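You operate a simulated robot arm through the tools that you are given. There is no shell and no other tool. Be economical: measure what you need, move in short steps, check, and stop when the job is done.

You run a simulated robot arm. Do the job below in one go: nothing can be reset, and whatever is moved stays where it is left.

JOB
Paint the bare patch on the white board with the paint pad.
Fine: take the paint from the low pot, put the pad back on its tray and the lid back on.

The check looks at the end state, three seconds after you hand in, the way a careful person would. Anything else that was tipped, shoved, dropped, spilled or broken makes it a failure. Lids that push on must go on centred and level and be pressed home; caps that screw on are set level and turned clockwise until they are tight.

ROBOT AND FRAMES
A 7-joint arm with a two-finger parallel gripper, fixed in place. Base frame: the origin is at the foot of the arm, x ahead of it, y to its left, z up. Readings come in m, degrees, newtons and seconds.
With the tool pointing down near the work surface it reaches from about 0.48 to 0.92 m from the base axis. Its first joint turns from -115.0 to 115.0 degrees. Payload 3.91 kg.
The TCP is the grasp point between the finger pads, 0.03 m short of the fingertips. In the tool frame z runs along the fingers and y along their closing line. The gripper opens to 0.11 m. The fingers are 0.02 m wide and 0.01 m thick; the gripper's body (0.048 by 0.112 m) begins 0.055 m behind the TCP.
Orientation is told as [roll, pitch, yaw] about the base's x, y, z axes, in that order, counted from this pose: with the fingers straight down and closing along the base's y, the tool's x points along the base's -x, its y along +y and its z along -z.

CONTROLS
- The arm moves only by the tool apply_moves. Its arguments are lists of equal length, an entry for each row: "dp": the shift along the tool's x, y, z in mm, a list of three; "angular": the turn, a rotation vector about the tool's x, y, z in degrees, a list of three; "jaw": the gripper command, from -1 (shut) to 1 (fully open), values between in proportion. In form: {"dp": [[x, y, z], ...], "angular": [[wx, wy, wz], ...], "jaw": [jaw, ...]}. A call has 1 to 8 rows; each row shifts and turns the commanded pose from where the row before left it, along the tool's axes as they then stand. Each row takes 0.2 s and may step no farther than 0.05 m and 8.6 degrees from the row before; otherwise, or with a gripper value out of range, the whole call is refused. A pose out of reach is approached as far as the arm can. The call stops where the force on the tool passes 40 N (or 10 N more than at its start, if that is more) or the arm is blocked; 0.2 s more then pass. The fingers move at their own pace (about 0.153 m/s each) and stop on an object; they squeeze with about 41 N. The grip force told is the motor's: it shows also when the fingers shut on nothing. Time passes only in rows, and 0.2 s behind the last, so rows that do not move let the fingers close. The reply holds the time, the measured pose of the TCP, the force on the tool along the base axes, the opening and the grip force, in the units named above and with some noise.
- Cameras (640 x 400 px; columns grow to the right, rows downward): "scene" is fixed at [0.2324, -0.6533, 1.5444]; the picture's right is [0.82, -0.57, 0.00], its down [-0.29, -0.42, -0.86] and it looks along [0.49, 0.71, -0.51] (base axes); focal length 314 px, centre (320, 200). "wrist" rides on the gripper at [-0.036, 0, -0.057] in the tool frame; the picture's right is [0.00, -1.00, 0.00], its down [0.97, 0.00, -0.24] and it looks along [0.24, 0.00, 0.97] (tool axes); focal length 218 px, centre (320, 200). There is no depth. A picture from a camera that has moved, and an enlarged one, comes with that camera's place and axes in the base frame and with its lens. The place of the scene camera against the robot may be out by one fixed shift of up to 0.018 m in any direction.
- snapshot(camera): a new picture of that camera. No time passes.
- move_column(by): slides the trunk up (or, below 0, down) by that many m; the arm rides with it, the base frame stays. It gives what a move gives, with no picture.
- enlarge(camera, box): a new picture of the part [left, top, right, bottom] of that camera's present view, enlarged. No time passes.
- close_job(): hands the job in; it is judged then, once.

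Go step by step. Nothing tells you positions but the pictures and the camera data: compare them with the known pose of the tool, close in by small moves and look again before you grip or let go. The budget is 120 turns and 84 pictures, counting those below and the enlarged ones. Unless the task says otherwise, let go and move clear before handing in, and close with one line.

The tools are called as name(argument=value, ...) on one line, values as JSON. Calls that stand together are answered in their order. apply_moves: Moves the arm, as the interface text tells. Its arguments: {"type":"object","properties":{"dp":{"type":"array"},"angular":{"type":"array"},"jaw":{"type":"array"}},"required":["dp","angular","jaw"]} The other tools are called the same way: move_column (by) slides the trunk up or down; snapshot (camera) takes a picture; enlarge (camera, box) takes an enlarged picture of a part of a camera's view; close_job () hands the job in.

At the start:

```text
time: 0.0
ee_pos: [0.4712, 0.0962, 1.2985]
ee_rot: [0.0, 0.0, 0.0]
ft_force: [-0.3, -0.2, 0.1]
opening: 0.11
gripper_force: 0.1
trunk travel left (down, up): [-0.75, 0.24]
```

scene: 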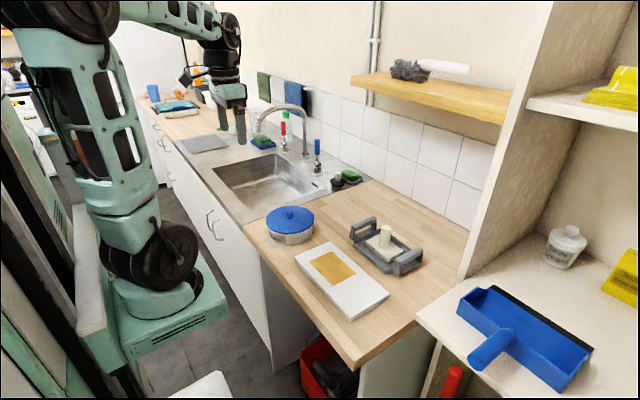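
wrist: 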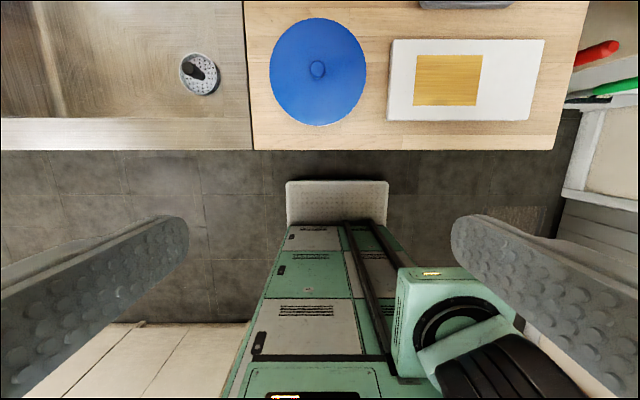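

I see a pot with a blue lid, a white board with a bare patch, and a pad resting on a grey tray. First I look closer.

enlarge(camera="scene", box=[240, 190, 440, 330])

enlarge(camera="wrist", box=[240, 0, 600, 160])

```text
2.86 times, centred on (340, 260) of scene
camera zoom: at [0.2324, -0.6533, 1.5444], right [0.82, -0.57, 0.0], down [-0.29, -0.42, -0.86], along [0.49, 0.71, -0.51], focal length 898 px, centre (263, 29)
```

zoom: 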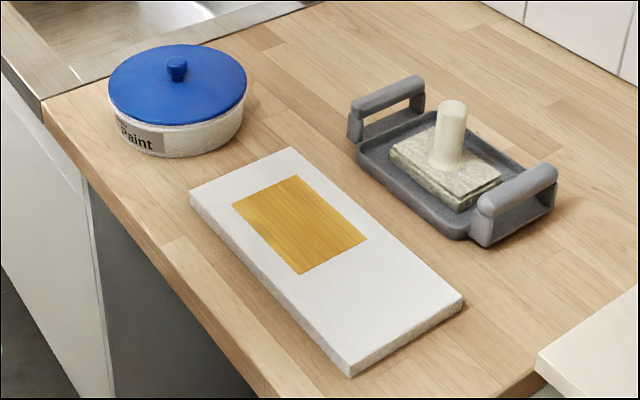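

```text
1.78 times, centred on (420, 80) of wrist
camera zoom: at [0.5082, 0.0966, 1.3559], right [0.0, -1.0, 0.0], down [-0.97, 0.0, 0.24], along [-0.24, 0.0, -0.97], focal length 388 px, centre (142, 413)
```

zoom: 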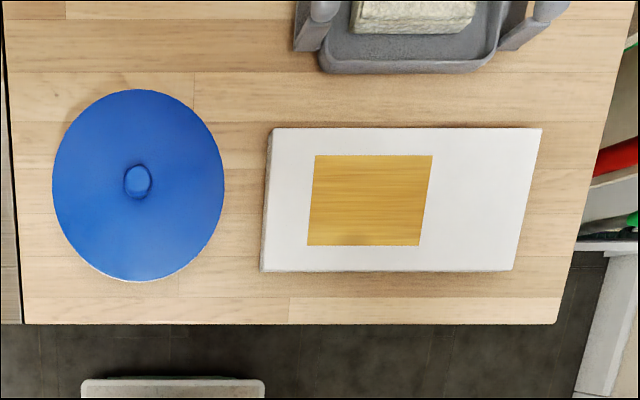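

The low pot is near (0.62, 0.10), and the patch is centred near (0.62, -0.13). I'll move the camera over the tray to measure the pad.

apply_moves(dp=[[-32, -28, 0], [-32, -28, 0], [-32, -28, 0], [-32, -28, 0], [-32, -28, 0], [-32, -28, 0], [-32, -28, 0], [0, 0, 0]], angular=[[0, 0, 0], [0, 0, 0], [0, 0, 0], [0, 0, 0], [0, 0, 0], [0, 0, 0], [0, 0, 0], [0, 0, 0]], jaw=[1, 1, 1, 1, 1, 1, 1, 1])

snapshot(camera="wrist")

```text
time: 1.8
ee_pos: [0.6963, -0.1008, 1.298]
ee_rot: [0.0, -0.1, 0.0]
ft_force: [0.2, -0.1, 0.5]
opening: 0.11
gripper_force: 0.1
trunk travel left (down, up): [-0.75, 0.24]
```

```text
79 pictures are left
camera wrist: at [0.7335, -0.101, 1.3552], right [0.0, -1.0, 0.0], down [-0.97, 0.0, 0.24], along [-0.24, 0.0, -0.97], focal length 218 px, centre (320, 200)
```

wrist: 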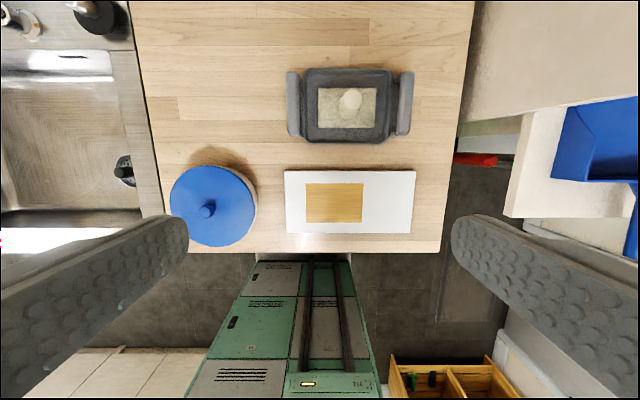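

enlarge(camera="wrist", box=[270, 50, 430, 150])

enlarge(camera="wrist", box=[150, 140, 310, 260])

enlarge(camera="scene", box=[340, 205, 436, 285])

enlarge(camera="scene", box=[250, 190, 330, 250])

```text
4.00 times, centred on (350, 100) of wrist
camera zoom: at [0.7335, -0.101, 1.3552], right [0.0, -1.0, 0.0], down [-0.97, 0.0, 0.24], along [-0.24, 0.0, -0.97], focal length 873 px, centre (200, 600)
```

zoom: 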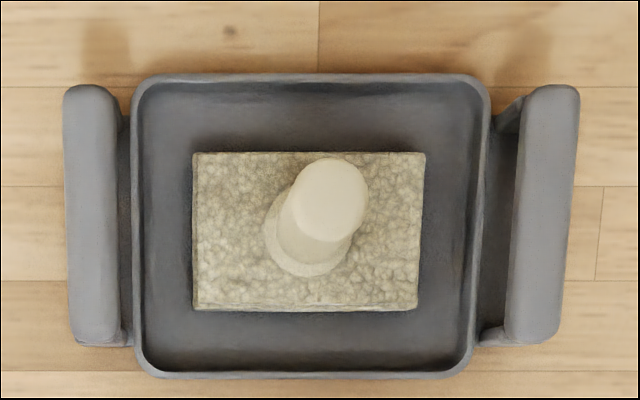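

```text
3.33 times, centred on (230, 200) of wrist
camera zoom: at [0.7335, -0.101, 1.3552], right [0.0, -1.0, 0.0], down [-0.97, 0.0, 0.24], along [-0.24, 0.0, -0.97], focal length 728 px, centre (620, 200)
```

zoom: 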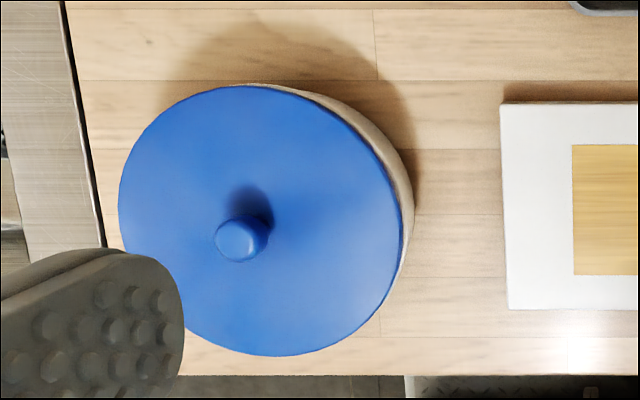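

```text
5.00 times, centred on (388, 245) of scene
camera zoom: at [0.2324, -0.6533, 1.5444], right [0.82, -0.57, 0.0], down [-0.29, -0.42, -0.86], along [0.49, 0.71, -0.51], focal length 1572 px, centre (-20, -25)
```

zoom: 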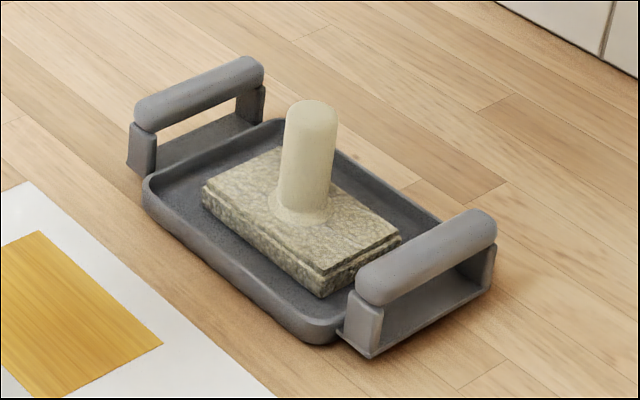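

```text
6.67 times, centred on (290, 220) of scene
camera zoom: at [0.2324, -0.6533, 1.5444], right [0.82, -0.57, 0.0], down [-0.29, -0.42, -0.86], along [0.49, 0.71, -0.51], focal length 2096 px, centre (520, 67)
```

zoom: 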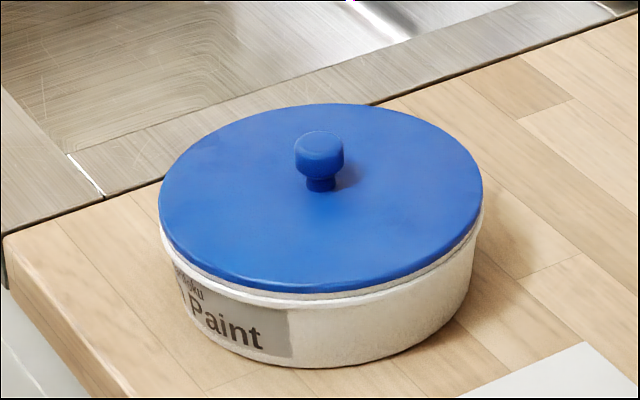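

The knob triangulates to about (0.621, 0.100) with its top at z≈0.986. The pad is near (0.798, -0.148) and its handle top is at about 1.02. I'll go above the knob.

apply_moves(dp=[[10.8, 28.8, 28.3], [10.8, 28.8, 28.3], [10.8, 28.8, 28.3], [10.8, 28.8, 28.3], [10.8, 28.8, 28.3], [10.8, 28.8, 28.3], [10.8, 28.5, 28.3], [0, 0, 0]], angular=[[0, 0, 0], [0, 0, 0], [0, 0, 0], [0, 0, 0], [0, 0, 0], [0, 0, 0], [0, 0, 0], [0, 0, 0]], jaw=[0, 0, 0, 0, 0, 0, 0, 0])

snapshot(camera="wrist")

enlarge(camera="scene", box=[240, 150, 340, 250])

```text
time: 3.6
ee_pos: [0.6178, 0.1019, 1.0982]
ee_rot: [0.0, 0.0, 0.0]
ft_force: [0.0, 0.1, -0.7]
opening: 0.0548
gripper_force: 0.1
trunk travel left (down, up): [-0.75, 0.24]
```

```text
74 pictures are left
camera wrist: at [0.6547, 0.1021, 1.155], right [0.0, -1.0, 0.0], down [-0.97, 0.0, 0.24], along [-0.24, 0.0, -0.97], focal length 218 px, centre (320, 200)
```

wrist: 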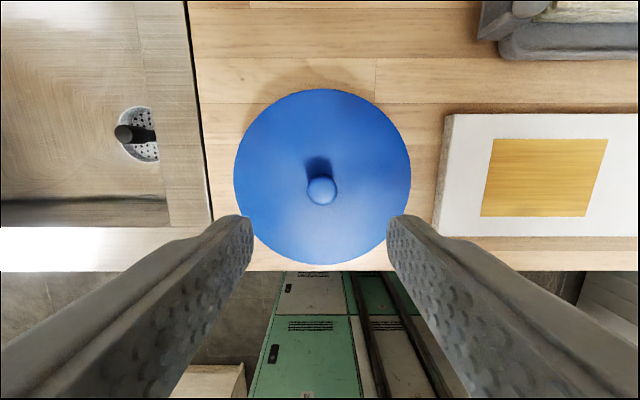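

```text
4.00 times, centred on (290, 200) of scene
camera zoom: at [0.2324, -0.6533, 1.5444], right [0.82, -0.57, 0.0], down [-0.29, -0.42, -0.86], along [0.49, 0.71, -0.51], focal length 1258 px, centre (440, 200)
```

zoom: 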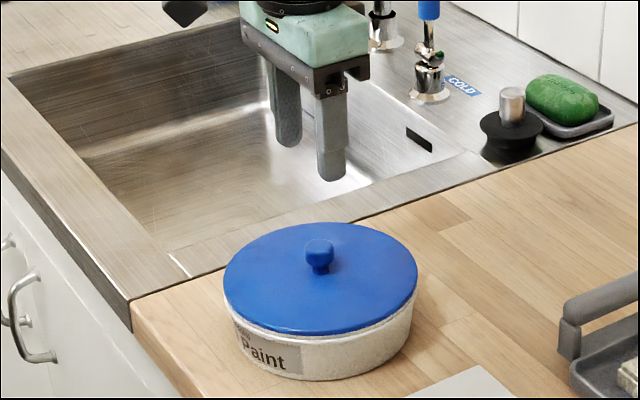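

The knob is at about (0.621, 0.101). I'll descend to just above the lid surface and grip.

apply_moves(dp=[[-3.2, -0.5, 40], [0, 0, 40], [0, 0, 17], [0, 0, 0], [0, 0, 0], [0, 0, 0], [0, 0, 0]], angular=[[0, 0, 0], [0, 0, 0], [0, 0, 0], [0, 0, 0], [0, 0, 0], [0, 0, 0], [0, 0, 0]], jaw=[0, 0, 0, 0, -1, -1, -1])

enlarge(camera="scene", box=[240, 150, 340, 250])

```text
time: 5.2
ee_pos: [0.6227, 0.1037, 1.0037]
ee_rot: [-0.1, 0.0, 0.0]
ft_force: [-0.4, 0.0, 0.2]
opening: 0.0227
gripper_force: 41.1
trunk travel left (down, up): [-0.75, 0.24]
```

```text
4.00 times, centred on (290, 200) of scene
camera zoom: at [0.2324, -0.6533, 1.5444], right [0.82, -0.57, 0.0], down [-0.29, -0.42, -0.86], along [0.49, 0.71, -0.51], focal length 1258 px, centre (440, 200)
```

zoom: 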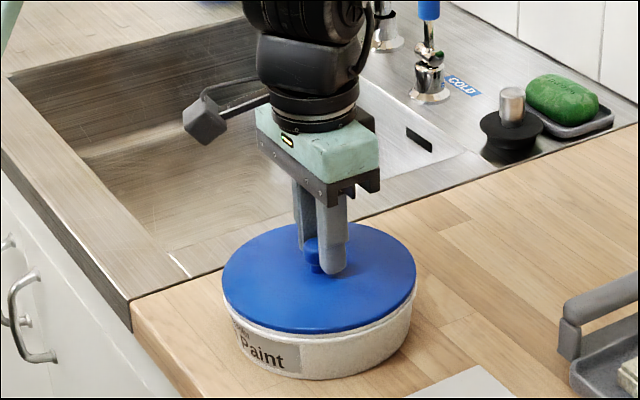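

I have a grip on the knob (opening 22.7 mm). I lift gently and watch the force.

apply_moves(dp=[[0, 0, -5], [0, 0, -5], [0, 0, -5]], angular=[[0, 0, 0], [0, 0, 0], [0, 0, 0]], jaw=[-1, -1, -1])

enlarge(camera="scene", box=[240, 150, 340, 250])

```text
time: 6.0
ee_pos: [0.6233, 0.1024, 1.0198]
ee_rot: [0.1, 0.0, 0.0]
ft_force: [0.3, -0.6, 0.6]
opening: 0.0243
gripper_force: 0.0
trunk travel left (down, up): [-0.75, 0.24]
```

```text
4.00 times, centred on (290, 200) of scene
camera zoom: at [0.2324, -0.6533, 1.5444], right [0.82, -0.57, 0.0], down [-0.29, -0.42, -0.86], along [0.49, 0.71, -0.51], focal length 1258 px, centre (440, 200)
```

zoom: 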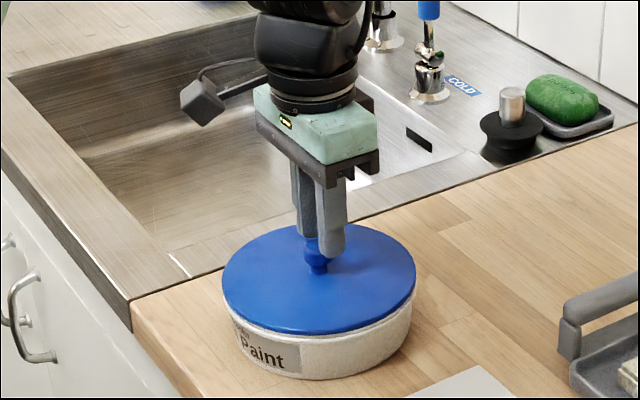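

The fingers slid up the knob because the lid is pushed on. I'll open, go lower, and regrip under the knob's head.

apply_moves(dp=[[0, 0, 0], [0, 0, 0], [0, 0, 12], [0, 0, 4], [0, 0, 3], [0, 0, 2], [0, 0, 2]], angular=[[0, 0, 0], [0, 0, 0], [0, 0, 0], [0, 0, 0], [0, 0, 0], [0, 0, 0], [0, 0, 0]], jaw=[0, 0, 0, 0, 0, 0, 0])

enlarge(camera="scene", box=[265, 180, 315, 230])

```text
time: 7.6
ee_pos: [0.624, 0.1019, 0.9972]
ee_rot: [0.0, -0.1, 0.0]
ft_force: [0.2, -3.1, 9.6]
opening: 0.0552
gripper_force: 0.2
trunk travel left (down, up): [-0.75, 0.24]
```

```text
8.00 times, centred on (290, 205) of scene
camera zoom: at [0.2324, -0.6533, 1.5444], right [0.82, -0.57, 0.0], down [-0.29, -0.42, -0.86], along [0.49, 0.71, -0.51], focal length 2516 px, centre (560, 160)
```

zoom: 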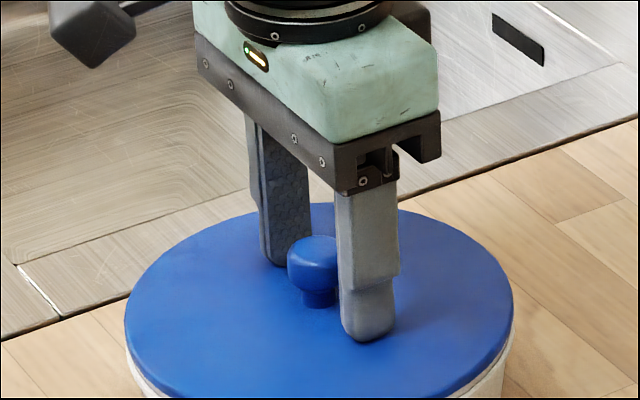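

I touch the lid at TCP z≈0.997. I raise 1 mm, grip there, then pull in small steps.

apply_moves(dp=[[0, 0, -1.5], [0, 0, 0], [0, 0, 0], [0, 0, 0]], angular=[[0, 0, 0], [0, 0, 0], [0, 0, 0], [0, 0, 0]], jaw=[0, -1, -1, -1])

apply_moves(dp=[[0, 0, -2], [0, 0, -2]], angular=[[0, 0, 0], [0, 0, 0]], jaw=[-1, -1])

```text
time: 8.6
ee_pos: [0.6217, 0.1021, 0.9974]
ee_rot: [0.0, -0.1, 0.0]
ft_force: [-3.0, -2.4, 8.3]
opening: 0.0227
gripper_force: 40.7
trunk travel left (down, up): [-0.75, 0.24]
```

```text
time: 9.2
ee_pos: [0.6226, 0.1015, 1.0009]
ee_rot: [0.1, 0.0, 0.0]
ft_force: [0.3, -0.4, -0.4]
opening: 0.0229
gripper_force: 41.2
trunk travel left (down, up): [-0.75, 0.24]
```

enlarge(camera="scene", box=[255, 180, 325, 250])

apply_moves(dp=[[0, 0, -2]], angular=[[0, 0, 0]], jaw=[-1])

apply_moves(dp=[[0, 0, -2]], angular=[[0, 0, 0]], jaw=[-1])

enlarge(camera="scene", box=[255, 180, 325, 250])

```text
5.71 times, centred on (290, 215) of scene
camera zoom: at [0.2324, -0.6533, 1.5444], right [0.82, -0.57, 0.0], down [-0.29, -0.42, -0.86], along [0.49, 0.71, -0.51], focal length 1797 px, centre (491, 114)
```

zoom: 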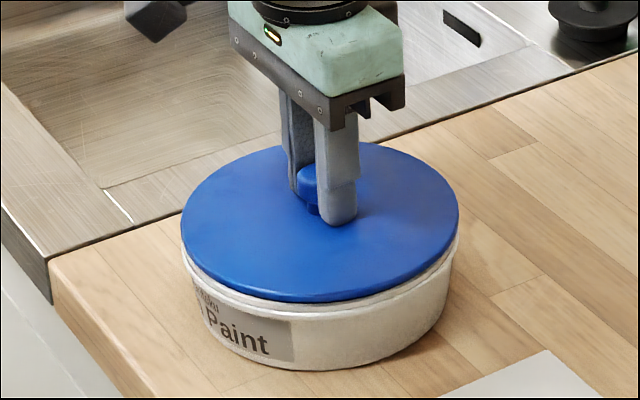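

```text
time: 9.6
ee_pos: [0.6231, 0.1022, 1.0029]
ee_rot: [0.0, 0.0, 0.0]
ft_force: [-0.1, 1.0, -1.4]
opening: 0.0227
gripper_force: 41.2
trunk travel left (down, up): [-0.75, 0.24]
```

```text
time: 10.0
ee_pos: [0.6236, 0.1014, 1.0062]
ee_rot: [0.0, 0.0, 0.0]
ft_force: [0.7, 0.2, -0.9]
opening: 0.0229
gripper_force: 41.0
trunk travel left (down, up): [-0.75, 0.24]
```

```text
5.71 times, centred on (290, 215) of scene
camera zoom: at [0.2324, -0.6533, 1.5444], right [0.82, -0.57, 0.0], down [-0.29, -0.42, -0.86], along [0.49, 0.71, -0.51], focal length 1797 px, centre (491, 114)
```

zoom: 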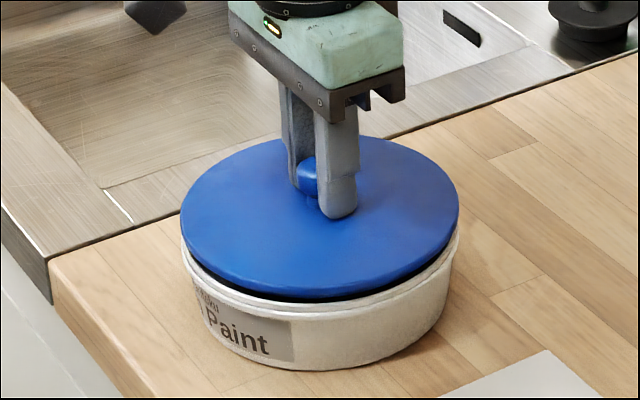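

The lid is free and level. I lift it and carry it to the open wood behind the pot.

apply_moves(dp=[[0, 0, -5], [0, 0, -20], [0, 0, -30], [0, 0, -30], [0, 0, 0], [0, 0, 0]], angular=[[0, 0, 0], [0, 0, 0], [0, 0, 0], [0, 0, 0], [0, 0, 0], [0, 0, 0]], jaw=[-1, -1, -1, -1, -1, -1])

snapshot(camera="scene")

snapshot(camera="wrist")

```text
time: 11.4
ee_pos: [0.6228, 0.1022, 1.0908]
ee_rot: [0.0, 0.0, 0.1]
ft_force: [0.1, 0.3, -0.4]
opening: 0.0227
gripper_force: 40.9
trunk travel left (down, up): [-0.75, 0.24]
```

```text
67 pictures are left
```

scene: 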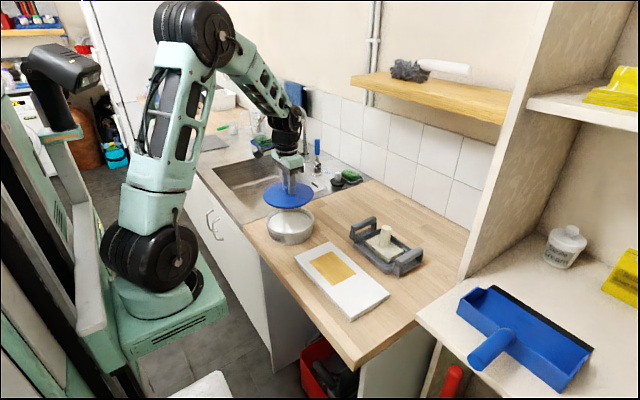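

```text
66 pictures are left
camera wrist: at [0.6588, 0.1012, 1.1469], right [0.0, -1.0, 0.0], down [-0.97, 0.0, 0.24], along [-0.24, 0.0, -0.97], focal length 218 px, centre (320, 200)
```

wrist: 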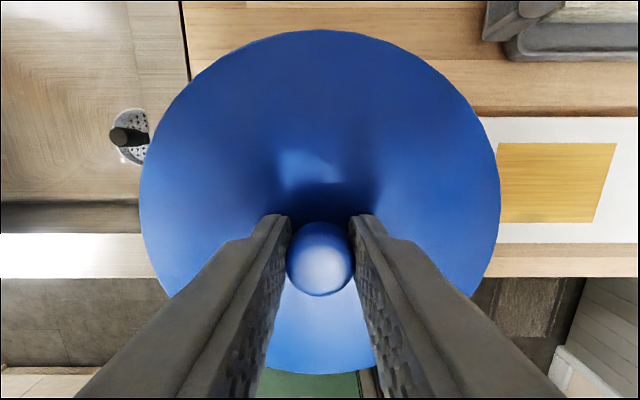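

apply_moves(dp=[[-39.5, -6.4, 0], [-39.5, -6.4, 0], [-39.5, -6.4, 0], [-39.5, -6.4, 0], [-39.5, -6.4, 0], [0, 0, 40], [0, 0, 40], [0, 0, 20]], angular=[[0, 0, 0], [0, 0, 0], [0, 0, 0], [0, 0, 0], [0, 0, 0], [0, 0, 0], [0, 0, 0], [0, 0, 0]], jaw=[-1, -1, -1, -1, -1, -1, -1, -1])

snapshot(camera="scene")

enlarge(camera="scene", box=[260, 160, 400, 260])

```text
time: 13.2
ee_pos: [0.8204, 0.0694, 0.9892]
ee_rot: [-0.1, 0.0, 0.0]
ft_force: [0.5, -0.8, -0.6]
opening: 0.0225
gripper_force: 41.3
trunk travel left (down, up): [-0.75, 0.24]
```

```text
65 pictures are left
```

scene: 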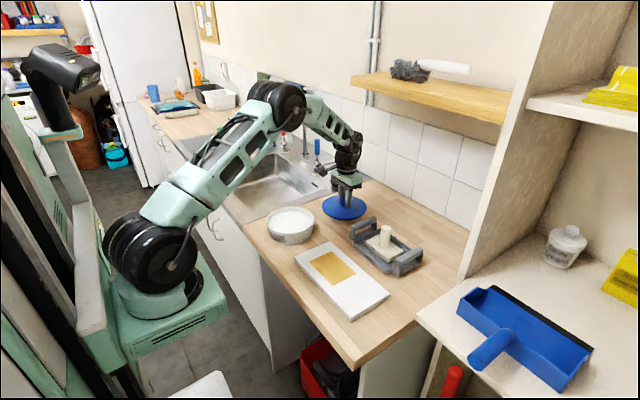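

```text
4.00 times, centred on (330, 210) of scene
camera zoom: at [0.2324, -0.6533, 1.5444], right [0.82, -0.57, 0.0], down [-0.29, -0.42, -0.86], along [0.49, 0.71, -0.51], focal length 1258 px, centre (280, 160)
```

zoom: 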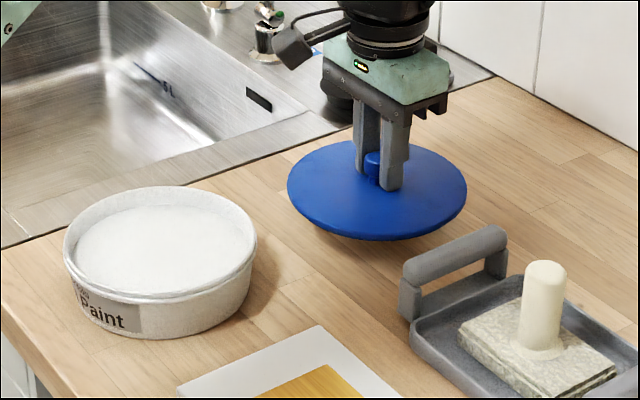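

Paint fills the pot nearly to its rim, so the pad only needs a shallow dip. I lower the lid the rest of the way to the wood.

apply_moves(dp=[[0, 0, 12], [0, 0, 6], [0, 0, 4], [0, 0, 3], [0, 0, 3], [0, 0, 2], [0, 0, 2]], angular=[[0, 0, 0], [0, 0, 0], [0, 0, 0], [0, 0, 0], [0, 0, 0], [0, 0, 0], [0, 0, 0]], jaw=[-1, -1, -1, -1, -1, -1, -1])

enlarge(camera="scene", box=[260, 160, 400, 260])

```text
time: 14.8
ee_pos: [0.8209, 0.0695, 0.9574]
ee_rot: [0.0, 0.1, 0.0]
ft_force: [0.6, 0.2, -0.8]
opening: 0.0227
gripper_force: 40.9
trunk travel left (down, up): [-0.75, 0.24]
```

```text
4.00 times, centred on (330, 210) of scene
camera zoom: at [0.2324, -0.6533, 1.5444], right [0.82, -0.57, 0.0], down [-0.29, -0.42, -0.86], along [0.49, 0.71, -0.51], focal length 1258 px, centre (280, 160)
```

zoom: 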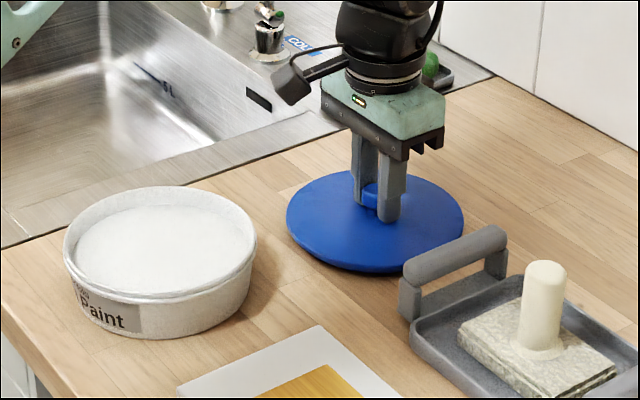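

apply_moves(dp=[[0, 0, 2], [0, 0, 2], [0, 0, 2]], angular=[[0, 0, 0], [0, 0, 0], [0, 0, 0]], jaw=[-1, -1, -1])

```text
time: 15.6
ee_pos: [0.8224, 0.0713, 0.9542]
ee_rot: [0.1, -0.1, 0.0]
ft_force: [1.1, -0.2, -1.8]
opening: 0.0228
gripper_force: 40.7
trunk travel left (down, up): [-0.75, 0.24]
```

apply_moves(dp=[[0, 0, 2], [0, 0, 2]], angular=[[0, 0, 0], [0, 0, 0]], jaw=[-1, -1])

enlarge(camera="scene", box=[310, 180, 380, 230])

```text
time: 16.2
ee_pos: [0.8213, 0.0701, 0.9479]
ee_rot: [0.1, 0.0, 0.0]
ft_force: [0.1, -0.3, -1.5]
opening: 0.0227
gripper_force: 41.1
trunk travel left (down, up): [-0.75, 0.24]
```

```text
8.00 times, centred on (345, 205) of scene
camera zoom: at [0.2324, -0.6533, 1.5444], right [0.82, -0.57, 0.0], down [-0.29, -0.42, -0.86], along [0.49, 0.71, -0.51], focal length 2516 px, centre (120, 160)
```

zoom: 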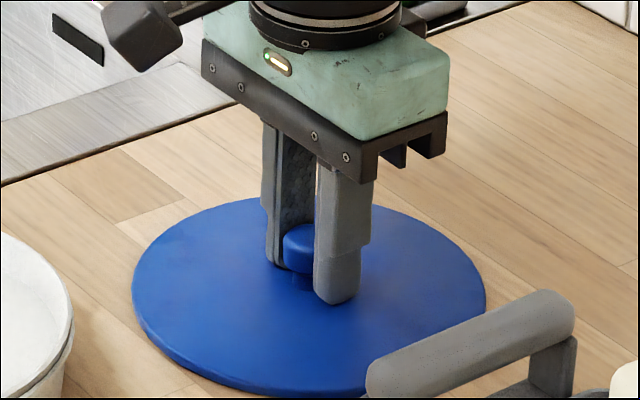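

apply_moves(dp=[[0, 0, 1], [0, 0, 1]], angular=[[0, 0, 0], [0, 0, 0]], jaw=[-1, -1])

apply_moves(dp=[[0, 0, 1], [0, 0, 1]], angular=[[0, 0, 0], [0, 0, 0]], jaw=[-1, -1])

```text
time: 16.8
ee_pos: [0.8205, 0.0684, 0.9472]
ee_rot: [0.0, 0.0, 0.0]
ft_force: [-1.7, 0.2, 5.0]
opening: 0.0227
gripper_force: 40.7
trunk travel left (down, up): [-0.75, 0.24]
```

```text
time: 17.4
ee_pos: [0.8196, 0.0691, 0.9464]
ee_rot: [0.0, -0.1, 0.0]
ft_force: [-2.0, -0.7, 19.0]
opening: 0.0231
gripper_force: 40.9
trunk travel left (down, up): [-0.75, 0.24]
```

The lid rests on the wood. I ease off, release it and rise.

apply_moves(dp=[[0, 0, -1.5], [0, 0, 0], [0, 0, 0], [0, 0, -20], [0, 0, -45], [0, 0, -45]], angular=[[0, 0, 0], [0, 0, 0], [0, 0, 0], [0, 0, 0], [0, 0, 0], [0, 0, 0]], jaw=[-1, 0, 0, 0, 0, 0])

snapshot(camera="wrist")

```text
time: 18.8
ee_pos: [0.8196, 0.0694, 1.0564]
ee_rot: [0.0, 0.1, 0.0]
ft_force: [-0.1, 1.0, -0.8]
opening: 0.0551
gripper_force: 0.0
trunk travel left (down, up): [-0.75, 0.24]
```

```text
61 pictures are left
camera wrist: at [0.8559, 0.0702, 1.1131], right [0.0, -1.0, 0.0], down [-0.97, 0.0, 0.24], along [-0.24, 0.0, -0.97], focal length 218 px, centre (320, 200)
```

wrist: 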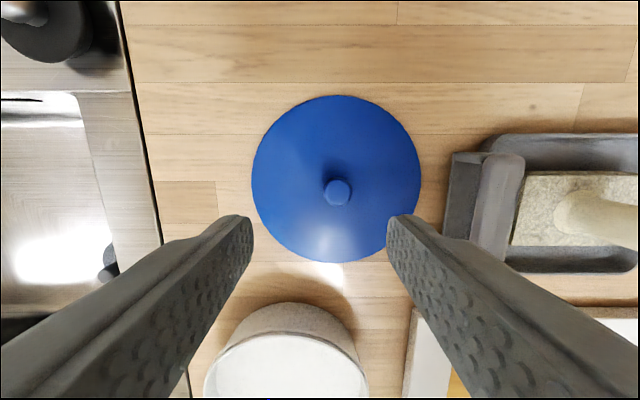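

The lid is at about (0.818, 0.057), clear of the tray. Now I go over the pad handle for a closer look.

apply_moves(dp=[[0, 0, -40], [0, 0, -40], [4.3, -43.5, 0], [4.3, -43.5, 0], [4.3, -43.5, 0], [4.3, -43.5, 0], [4.3, -43.5, 0], [0, 0, 0]], angular=[[0, 0, 0], [0, 0, 0], [0, 0, 0], [0, 0, 0], [0, 0, 0], [0, 0, 0], [0, 0, 0], [0, 0, 0]], jaw=[0.1, 0.1, 0.1, 0.1, 0.1, 0.1, 0.1, 0.1])

snapshot(camera="wrist")

```text
time: 20.6
ee_pos: [0.7991, -0.1497, 1.1353]
ee_rot: [0.0, 0.0, 0.0]
ft_force: [0.0, -0.4, 0.5]
opening: 0.0606
gripper_force: 0.0
trunk travel left (down, up): [-0.75, 0.24]
```

```text
60 pictures are left
camera wrist: at [0.8358, -0.1492, 1.1917], right [0.0, -1.0, 0.0], down [-0.97, 0.0, 0.24], along [-0.24, 0.0, -0.97], focal length 218 px, centre (320, 200)
```

wrist: 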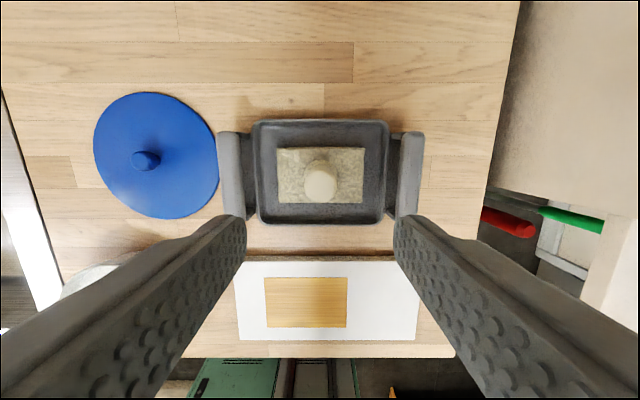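

Handle top is near (0.802, -0.150, ~1.0). I'll descend alongside it with the fingers open.

apply_moves(dp=[[-3, -0.5, 40], [0, 0, 40], [0, 0, 40], [0, 0, 27], [0, 0, 0]], angular=[[0, 0, 0], [0, 0, 0], [0, 0, 0], [0, 0, 0], [0, 0, 0]], jaw=[0.1, 0.1, 0.1, 0.1, 0.1])

enlarge(camera="wrist", box=[220, 100, 420, 300])

enlarge(camera="scene", box=[340, 205, 436, 285])

```text
time: 21.8
ee_pos: [0.8001, -0.1494, 0.9885]
ee_rot: [0.0, 0.1, 0.0]
ft_force: [-0.1, -0.1, -0.4]
opening: 0.0606
gripper_force: 0.0
trunk travel left (down, up): [-0.75, 0.24]
```

```text
2.00 times, centred on (320, 200) of wrist
camera zoom: at [0.8381, -0.1496, 1.0454], right [0.0, -1.0, 0.0], down [-0.97, 0.0, 0.24], along [-0.24, 0.0, -0.97], focal length 436 px, centre (320, 200)
```

zoom: 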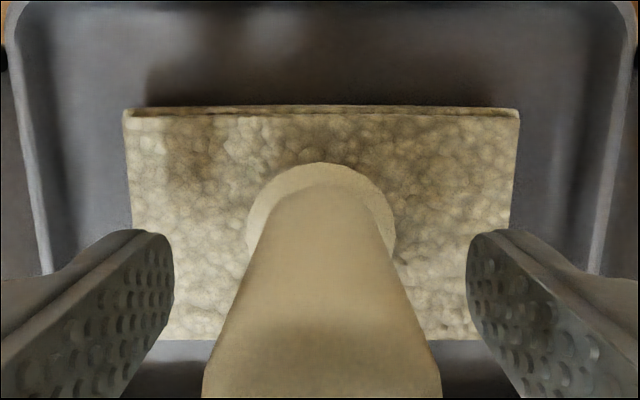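

```text
5.00 times, centred on (388, 245) of scene
camera zoom: at [0.2324, -0.6533, 1.5444], right [0.82, -0.57, 0.0], down [-0.29, -0.42, -0.86], along [0.49, 0.71, -0.51], focal length 1572 px, centre (-20, -25)
```

zoom: 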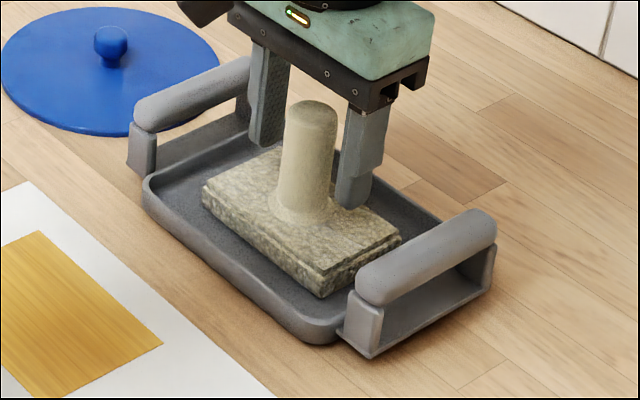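

The handle is centred between the fingers. I go 5 mm lower and close.

apply_moves(dp=[[0, 0, 5], [0, 0, 0], [0, 0, 0], [0, 0, 0]], angular=[[0, 0, 0], [0, 0, 0], [0, 0, 0], [0, 0, 0]], jaw=[0.1, -1, -1, -1])

apply_moves(dp=[[0, 0, -5], [0, 0, -10], [0, 0, -30], [0, 0, 0]], angular=[[0, 0, 0], [0, 0, 0], [0, 0, 0], [0, 0, 0]], jaw=[-1, -1, -1, -1])

enlarge(camera="scene", box=[340, 190, 448, 280])

```text
time: 22.8
ee_pos: [0.8008, -0.1478, 0.9833]
ee_rot: [0.0, -0.1, 0.0]
ft_force: [-0.6, 0.6, 0.4]
opening: 0.0288
gripper_force: 41.2
trunk travel left (down, up): [-0.75, 0.24]
```

```text
time: 23.8
ee_pos: [0.8017, -0.1484, 1.0291]
ee_rot: [0.0, -0.1, 0.0]
ft_force: [-0.1, 0.2, 0.1]
opening: 0.0288
gripper_force: 40.9
trunk travel left (down, up): [-0.75, 0.24]
```

```text
4.44 times, centred on (394, 235) of scene
camera zoom: at [0.2324, -0.6533, 1.5444], right [0.82, -0.57, 0.0], down [-0.29, -0.42, -0.86], along [0.49, 0.71, -0.51], focal length 1398 px, centre (-9, 44)
```

zoom: 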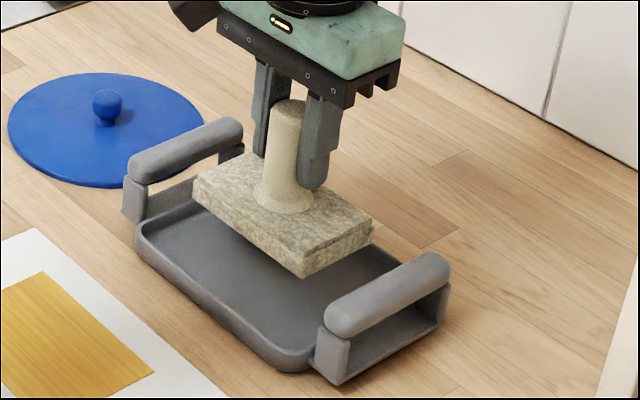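

The pad is in hand. I raise it and go over to the pot.

apply_moves(dp=[[0, 0, -45], [0, 0, -45], [0, 0, 0]], angular=[[0, 0, 0], [0, 0, 0], [0, 0, 0]], jaw=[-1, -1, -1])

apply_moves(dp=[[25.7, 35.7, 0], [25.7, 35.7, 0], [25.7, 35.7, 0], [25.7, 35.7, 0], [25.7, 35.7, 0], [25.7, 35.7, 0], [25.7, 35.7, 0], [0, 0, 0]], angular=[[0, 0, 0], [0, 0, 0], [0, 0, 0], [0, 0, 0], [0, 0, 0], [0, 0, 0], [0, 0, 0], [0, 0, 0]], jaw=[-1, -1, -1, -1, -1, -1, -1, -1])

snapshot(camera="wrist")

enlarge(camera="scene", box=[240, 160, 340, 250])

```text
time: 24.6
ee_pos: [0.8035, -0.1496, 1.1173]
ee_rot: [0.0, -0.1, 0.1]
ft_force: [0.2, 0.3, -0.6]
opening: 0.0289
gripper_force: 40.9
trunk travel left (down, up): [-0.75, 0.24]
```

```text
time: 26.4
ee_pos: [0.622, 0.1022, 1.118]
ee_rot: [0.0, 0.0, 0.1]
ft_force: [-0.9, 0.1, -0.6]
opening: 0.0288
gripper_force: 40.3
trunk travel left (down, up): [-0.75, 0.24]
```

```text
56 pictures are left
camera wrist: at [0.6581, 0.1021, 1.175], right [0.0, -1.0, 0.0], down [-0.97, 0.0, 0.24], along [-0.24, 0.0, -0.97], focal length 218 px, centre (320, 200)
```

wrist: 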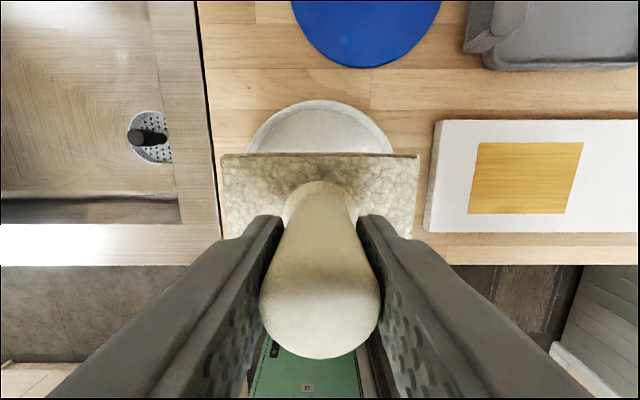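

```text
4.44 times, centred on (290, 205) of scene
camera zoom: at [0.2324, -0.6533, 1.5444], right [0.82, -0.57, 0.0], down [-0.29, -0.42, -0.86], along [0.49, 0.71, -0.51], focal length 1398 px, centre (453, 178)
```

zoom: 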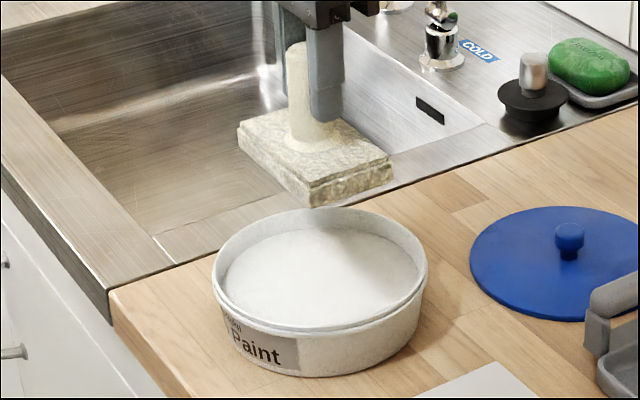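

The pad is centred over the pot (sides symmetric). I'll lower it to about rim height and look.

apply_moves(dp=[[0, 0, 40], [0, 0, 35], [0, 0, 10], [0, 0, 0]], angular=[[0, 0, 0], [0, 0, 0], [0, 0, 0], [0, 0, 0]], jaw=[-1, -1, -1, -1])

enlarge(camera="scene", box=[250, 180, 330, 250])

snapshot(camera="wrist")

```text
time: 27.4
ee_pos: [0.6213, 0.1028, 1.0348]
ee_rot: [0.1, 0.0, -0.1]
ft_force: [-1.1, -0.5, -1.0]
opening: 0.0287
gripper_force: 41.2
trunk travel left (down, up): [-0.75, 0.24]
```

```text
5.71 times, centred on (290, 215) of scene
camera zoom: at [0.2324, -0.6533, 1.5444], right [0.82, -0.57, 0.0], down [-0.29, -0.42, -0.86], along [0.49, 0.71, -0.51], focal length 1797 px, centre (491, 114)
```

zoom: 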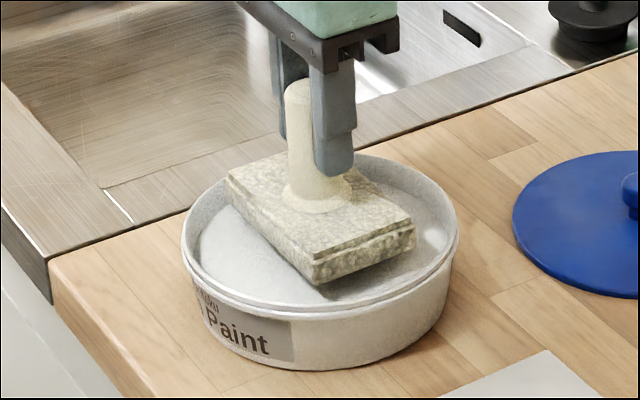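

```text
53 pictures are left
camera wrist: at [0.6578, 0.1027, 1.0919], right [0.0, -1.0, 0.0], down [-0.97, 0.0, 0.24], along [-0.24, 0.0, -0.97], focal length 218 px, centre (320, 200)
```

wrist: 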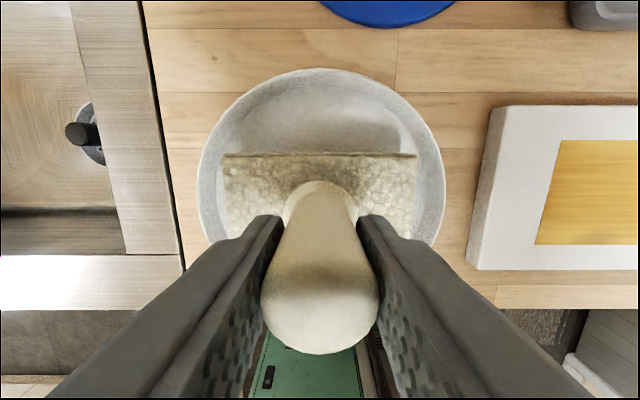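

It's well inside the rim all round. I lower a bit at a time.

apply_moves(dp=[[0, 0, 5], [0, 0, 5]], angular=[[0, 0, 0], [0, 0, 0]], jaw=[-1, -1])

enlarge(camera="scene", box=[260, 190, 330, 250])

apply_moves(dp=[[0, 0, 3], [0, 0, 3]], angular=[[0, 0, 0], [0, 0, 0]], jaw=[-1, -1])

enlarge(camera="scene", box=[260, 190, 330, 250])

```text
time: 28.0
ee_pos: [0.622, 0.1012, 1.0255]
ee_rot: [0.0, 0.0, 0.0]
ft_force: [-0.1, 0.1, -0.7]
opening: 0.0287
gripper_force: 41.0
trunk travel left (down, up): [-0.75, 0.24]
```

```text
6.67 times, centred on (295, 220) of scene
camera zoom: at [0.2324, -0.6533, 1.5444], right [0.82, -0.57, 0.0], down [-0.29, -0.42, -0.86], along [0.49, 0.71, -0.51], focal length 2096 px, centre (487, 67)
```

zoom: 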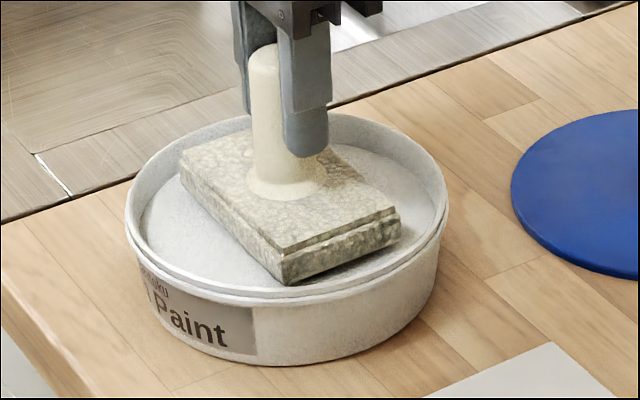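

```text
time: 28.6
ee_pos: [0.6217, 0.1019, 1.0205]
ee_rot: [0.0, -0.2, 0.1]
ft_force: [-1.2, -0.5, 16.3]
opening: 0.0288
gripper_force: 40.5
trunk travel left (down, up): [-0.75, 0.24]
```

```text
6.67 times, centred on (295, 220) of scene
camera zoom: at [0.2324, -0.6533, 1.5444], right [0.82, -0.57, 0.0], down [-0.29, -0.42, -0.86], along [0.49, 0.71, -0.51], focal length 2096 px, centre (487, 67)
```

zoom: 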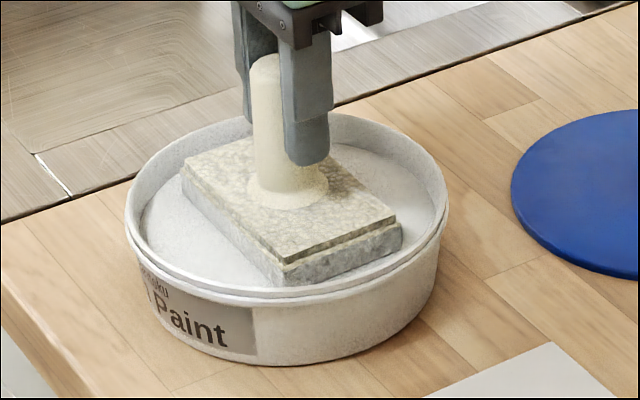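

The pad's sides have turned paint-grey, so it's loaded, with contact at TCP z≈1.022. I lift slowly and carry it above the patch at (0.6205, -0.129).

apply_moves(dp=[[0, 0, -5], [0, 0, -10], [0, 0, -25], [0, 0, -25], [0, 0, 0]], angular=[[0, 0, 0], [0, 0, 0], [0, 0, 0], [0, 0, 0], [0, 0, 0]], jaw=[-1, -1, -1, -1, -1])

apply_moves(dp=[[0, -38.5, 0], [0, -38.5, 0], [0, -38.5, 0], [0, -38.5, 0], [0, -38.5, 0], [0, -38.5, 0], [0, 0, 0]], angular=[[0, 0, 0], [0, 0, 0], [0, 0, 0], [0, 0, 0], [0, 0, 0], [0, 0, 0], [0, 0, 0]], jaw=[-1, -1, -1, -1, -1, -1, -1])

snapshot(camera="wrist")

enlarge(camera="scene", box=[250, 180, 400, 320])

```text
time: 29.8
ee_pos: [0.6227, 0.1029, 1.083]
ee_rot: [0.0, 0.1, 0.0]
ft_force: [-0.3, 1.3, -0.4]
opening: 0.0286
gripper_force: 40.7
trunk travel left (down, up): [-0.75, 0.24]
```

```text
time: 31.4
ee_pos: [0.6211, -0.1315, 1.0839]
ee_rot: [-0.1, 0.0, -0.1]
ft_force: [-0.5, -1.2, -0.2]
opening: 0.0287
gripper_force: 40.7
trunk travel left (down, up): [-0.75, 0.24]
```

```text
50 pictures are left
camera wrist: at [0.6578, -0.1311, 1.1404], right [0.0, -1.0, 0.0], down [-0.97, 0.0, 0.24], along [-0.24, 0.0, -0.97], focal length 218 px, centre (320, 200)
```

wrist: 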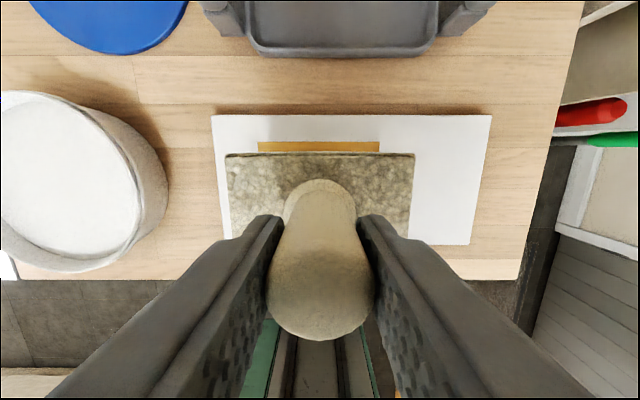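

```text
2.86 times, centred on (325, 250) of scene
camera zoom: at [0.2324, -0.6533, 1.5444], right [0.82, -0.57, 0.0], down [-0.29, -0.42, -0.86], along [0.49, 0.71, -0.51], focal length 898 px, centre (306, 57)
```

zoom: 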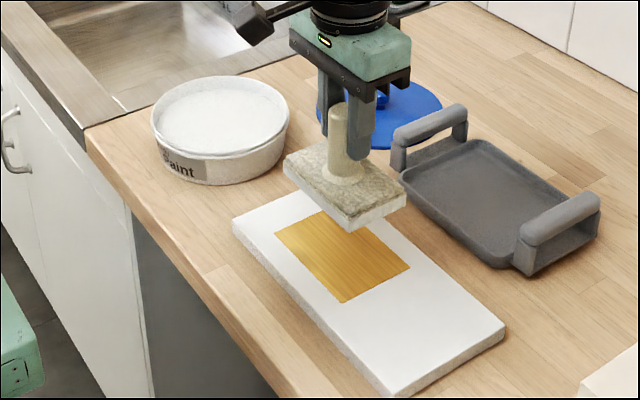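

The pad lines up with the patch (centre (0.621, -0.130)). The pad is slightly smaller than the patch, so I'll stamp at four offset spots instead of dragging, so the board isn't shoved. First spot is far-left.

apply_moves(dp=[[-11, 11, 0], [0, 0, 40], [0, 0, 25], [0, 0, 5], [0, 0, 3], [0, 0, 2], [0, 0, 0]], angular=[[0, 0, 0], [0, 0, 0], [0, 0, 0], [0, 0, 0], [0, 0, 0], [0, 0, 0], [0, 0, 0]], jaw=[-1, -1, -1, -1, -1, -1, -1])

enlarge(camera="scene", box=[290, 210, 390, 310])

```text
time: 33.0
ee_pos: [0.6323, -0.1185, 1.0095]
ee_rot: [0.0, 0.0, 0.1]
ft_force: [1.2, 0.2, -0.7]
opening: 0.0289
gripper_force: 41.0
trunk travel left (down, up): [-0.75, 0.24]
```

```text
4.00 times, centred on (340, 260) of scene
camera zoom: at [0.2324, -0.6533, 1.5444], right [0.82, -0.57, 0.0], down [-0.29, -0.42, -0.86], along [0.49, 0.71, -0.51], focal length 1258 px, centre (240, -40)
```

zoom: 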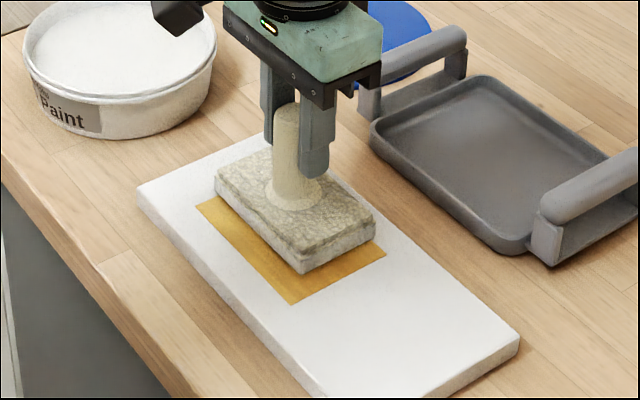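

apply_moves(dp=[[0, 0, 3], [0, 0, 2]], angular=[[0, 0, 0], [0, 0, 0]], jaw=[-1, -1])

apply_moves(dp=[[0, 0, 1.5], [0, 0, 1]], angular=[[0, 0, 0], [0, 0, 0]], jaw=[-1, -1])

apply_moves(dp=[[0, 0, 1], [0, 0, 1]], angular=[[0, 0, 0], [0, 0, 0]], jaw=[-1, -1])

```text
time: 33.6
ee_pos: [0.6328, -0.1188, 1.0059]
ee_rot: [0.0, -0.4, 0.0]
ft_force: [-1.9, -1.3, 37.9]
opening: 0.029
gripper_force: 40.9
trunk travel left (down, up): [-0.75, 0.24]
```

```text
time: 34.2
ee_pos: [0.6339, -0.1186, 1.0017]
ee_rot: [0.0, -0.2, 0.1]
ft_force: [3.6, -1.3, 37.7]
opening: 0.029
gripper_force: 41.1
trunk travel left (down, up): [-0.75, 0.24]
```

```text
time: 34.8
ee_pos: [0.632, -0.1193, 0.9994]
ee_rot: [0.0, -0.2, 0.1]
ft_force: [4.3, 0.1, 35.9]
opening: 0.0289
gripper_force: 41.3
trunk travel left (down, up): [-0.75, 0.24]
```

It met the board at about 1.006, and the pad slid a few mm up in the grip. I'll use lighter presses from now on. I lift to see the mark.

apply_moves(dp=[[0, 0, -5], [0, 0, -20], [0, 0, -25], [0, 0, 0]], angular=[[0, 0, 0], [0, 0, 0], [0, 0, 0], [0, 0, 0]], jaw=[-1, -1, -1, -1])

enlarge(camera="scene", box=[280, 180, 400, 320])

```text
time: 35.8
ee_pos: [0.6333, -0.1205, 1.0496]
ee_rot: [0.0, 0.2, 0.1]
ft_force: [0.9, 0.3, -1.4]
opening: 0.0289
gripper_force: 40.8
trunk travel left (down, up): [-0.75, 0.24]
```

```text
2.86 times, centred on (340, 250) of scene
camera zoom: at [0.2324, -0.6533, 1.5444], right [0.82, -0.57, 0.0], down [-0.29, -0.42, -0.86], along [0.49, 0.71, -0.51], focal length 898 px, centre (263, 57)
```

zoom: 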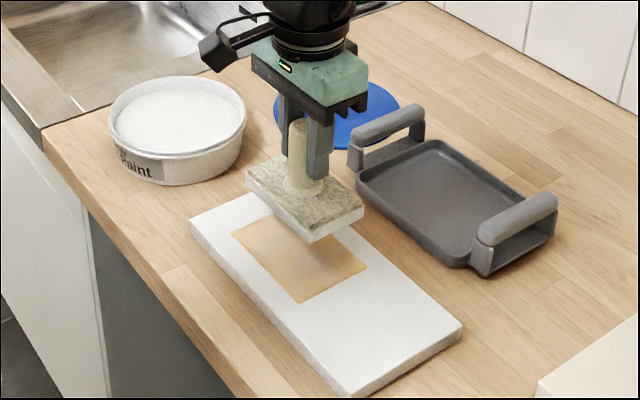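

The patch has lightened, so stamping works. Next spot is near-left.

apply_moves(dp=[[22, 0, 0], [0, 0, 30], [0, 0, 15], [0, 0, 2], [0, 0, 1]], angular=[[0, 0, 0], [0, 0, 0], [0, 0, 0], [0, 0, 0], [0, 0, 0]], jaw=[-1, -1, -1, -1, -1])

```text
time: 37.0
ee_pos: [0.6114, -0.1194, 1.0021]
ee_rot: [0.0, 0.0, 0.0]
ft_force: [-0.8, 0.3, 4.6]
opening: 0.0289
gripper_force: 41.1
trunk travel left (down, up): [-0.75, 0.24]
```

apply_moves(dp=[[0, 0, 0.6], [0, 0, 0.4], [0, 0, 0]], angular=[[0, 0, 0], [0, 0, 0], [0, 0, 0]], jaw=[-1, -1, -1])

apply_moves(dp=[[0, 0, -8], [0, -22, 0], [0, 0, 6], [0, 0, 1.5], [0, 0, 0.7], [0, 0, 0]], angular=[[0, 0, 0], [0, 0, 0], [0, 0, 0], [0, 0, 0], [0, 0, 0], [0, 0, 0]], jaw=[-1, -1, -1, -1, -1, -1])

```text
time: 37.8
ee_pos: [0.6121, -0.1188, 1.0004]
ee_rot: [0.0, 0.0, 0.0]
ft_force: [-1.6, -1.5, 22.7]
opening: 0.0289
gripper_force: 41.2
trunk travel left (down, up): [-0.75, 0.24]
```

```text
time: 39.2
ee_pos: [0.6115, -0.142, 1.0006]
ee_rot: [0.0, -0.1, 0.0]
ft_force: [-1.9, -4.7, 22.5]
opening: 0.0288
gripper_force: 40.8
trunk travel left (down, up): [-0.75, 0.24]
```

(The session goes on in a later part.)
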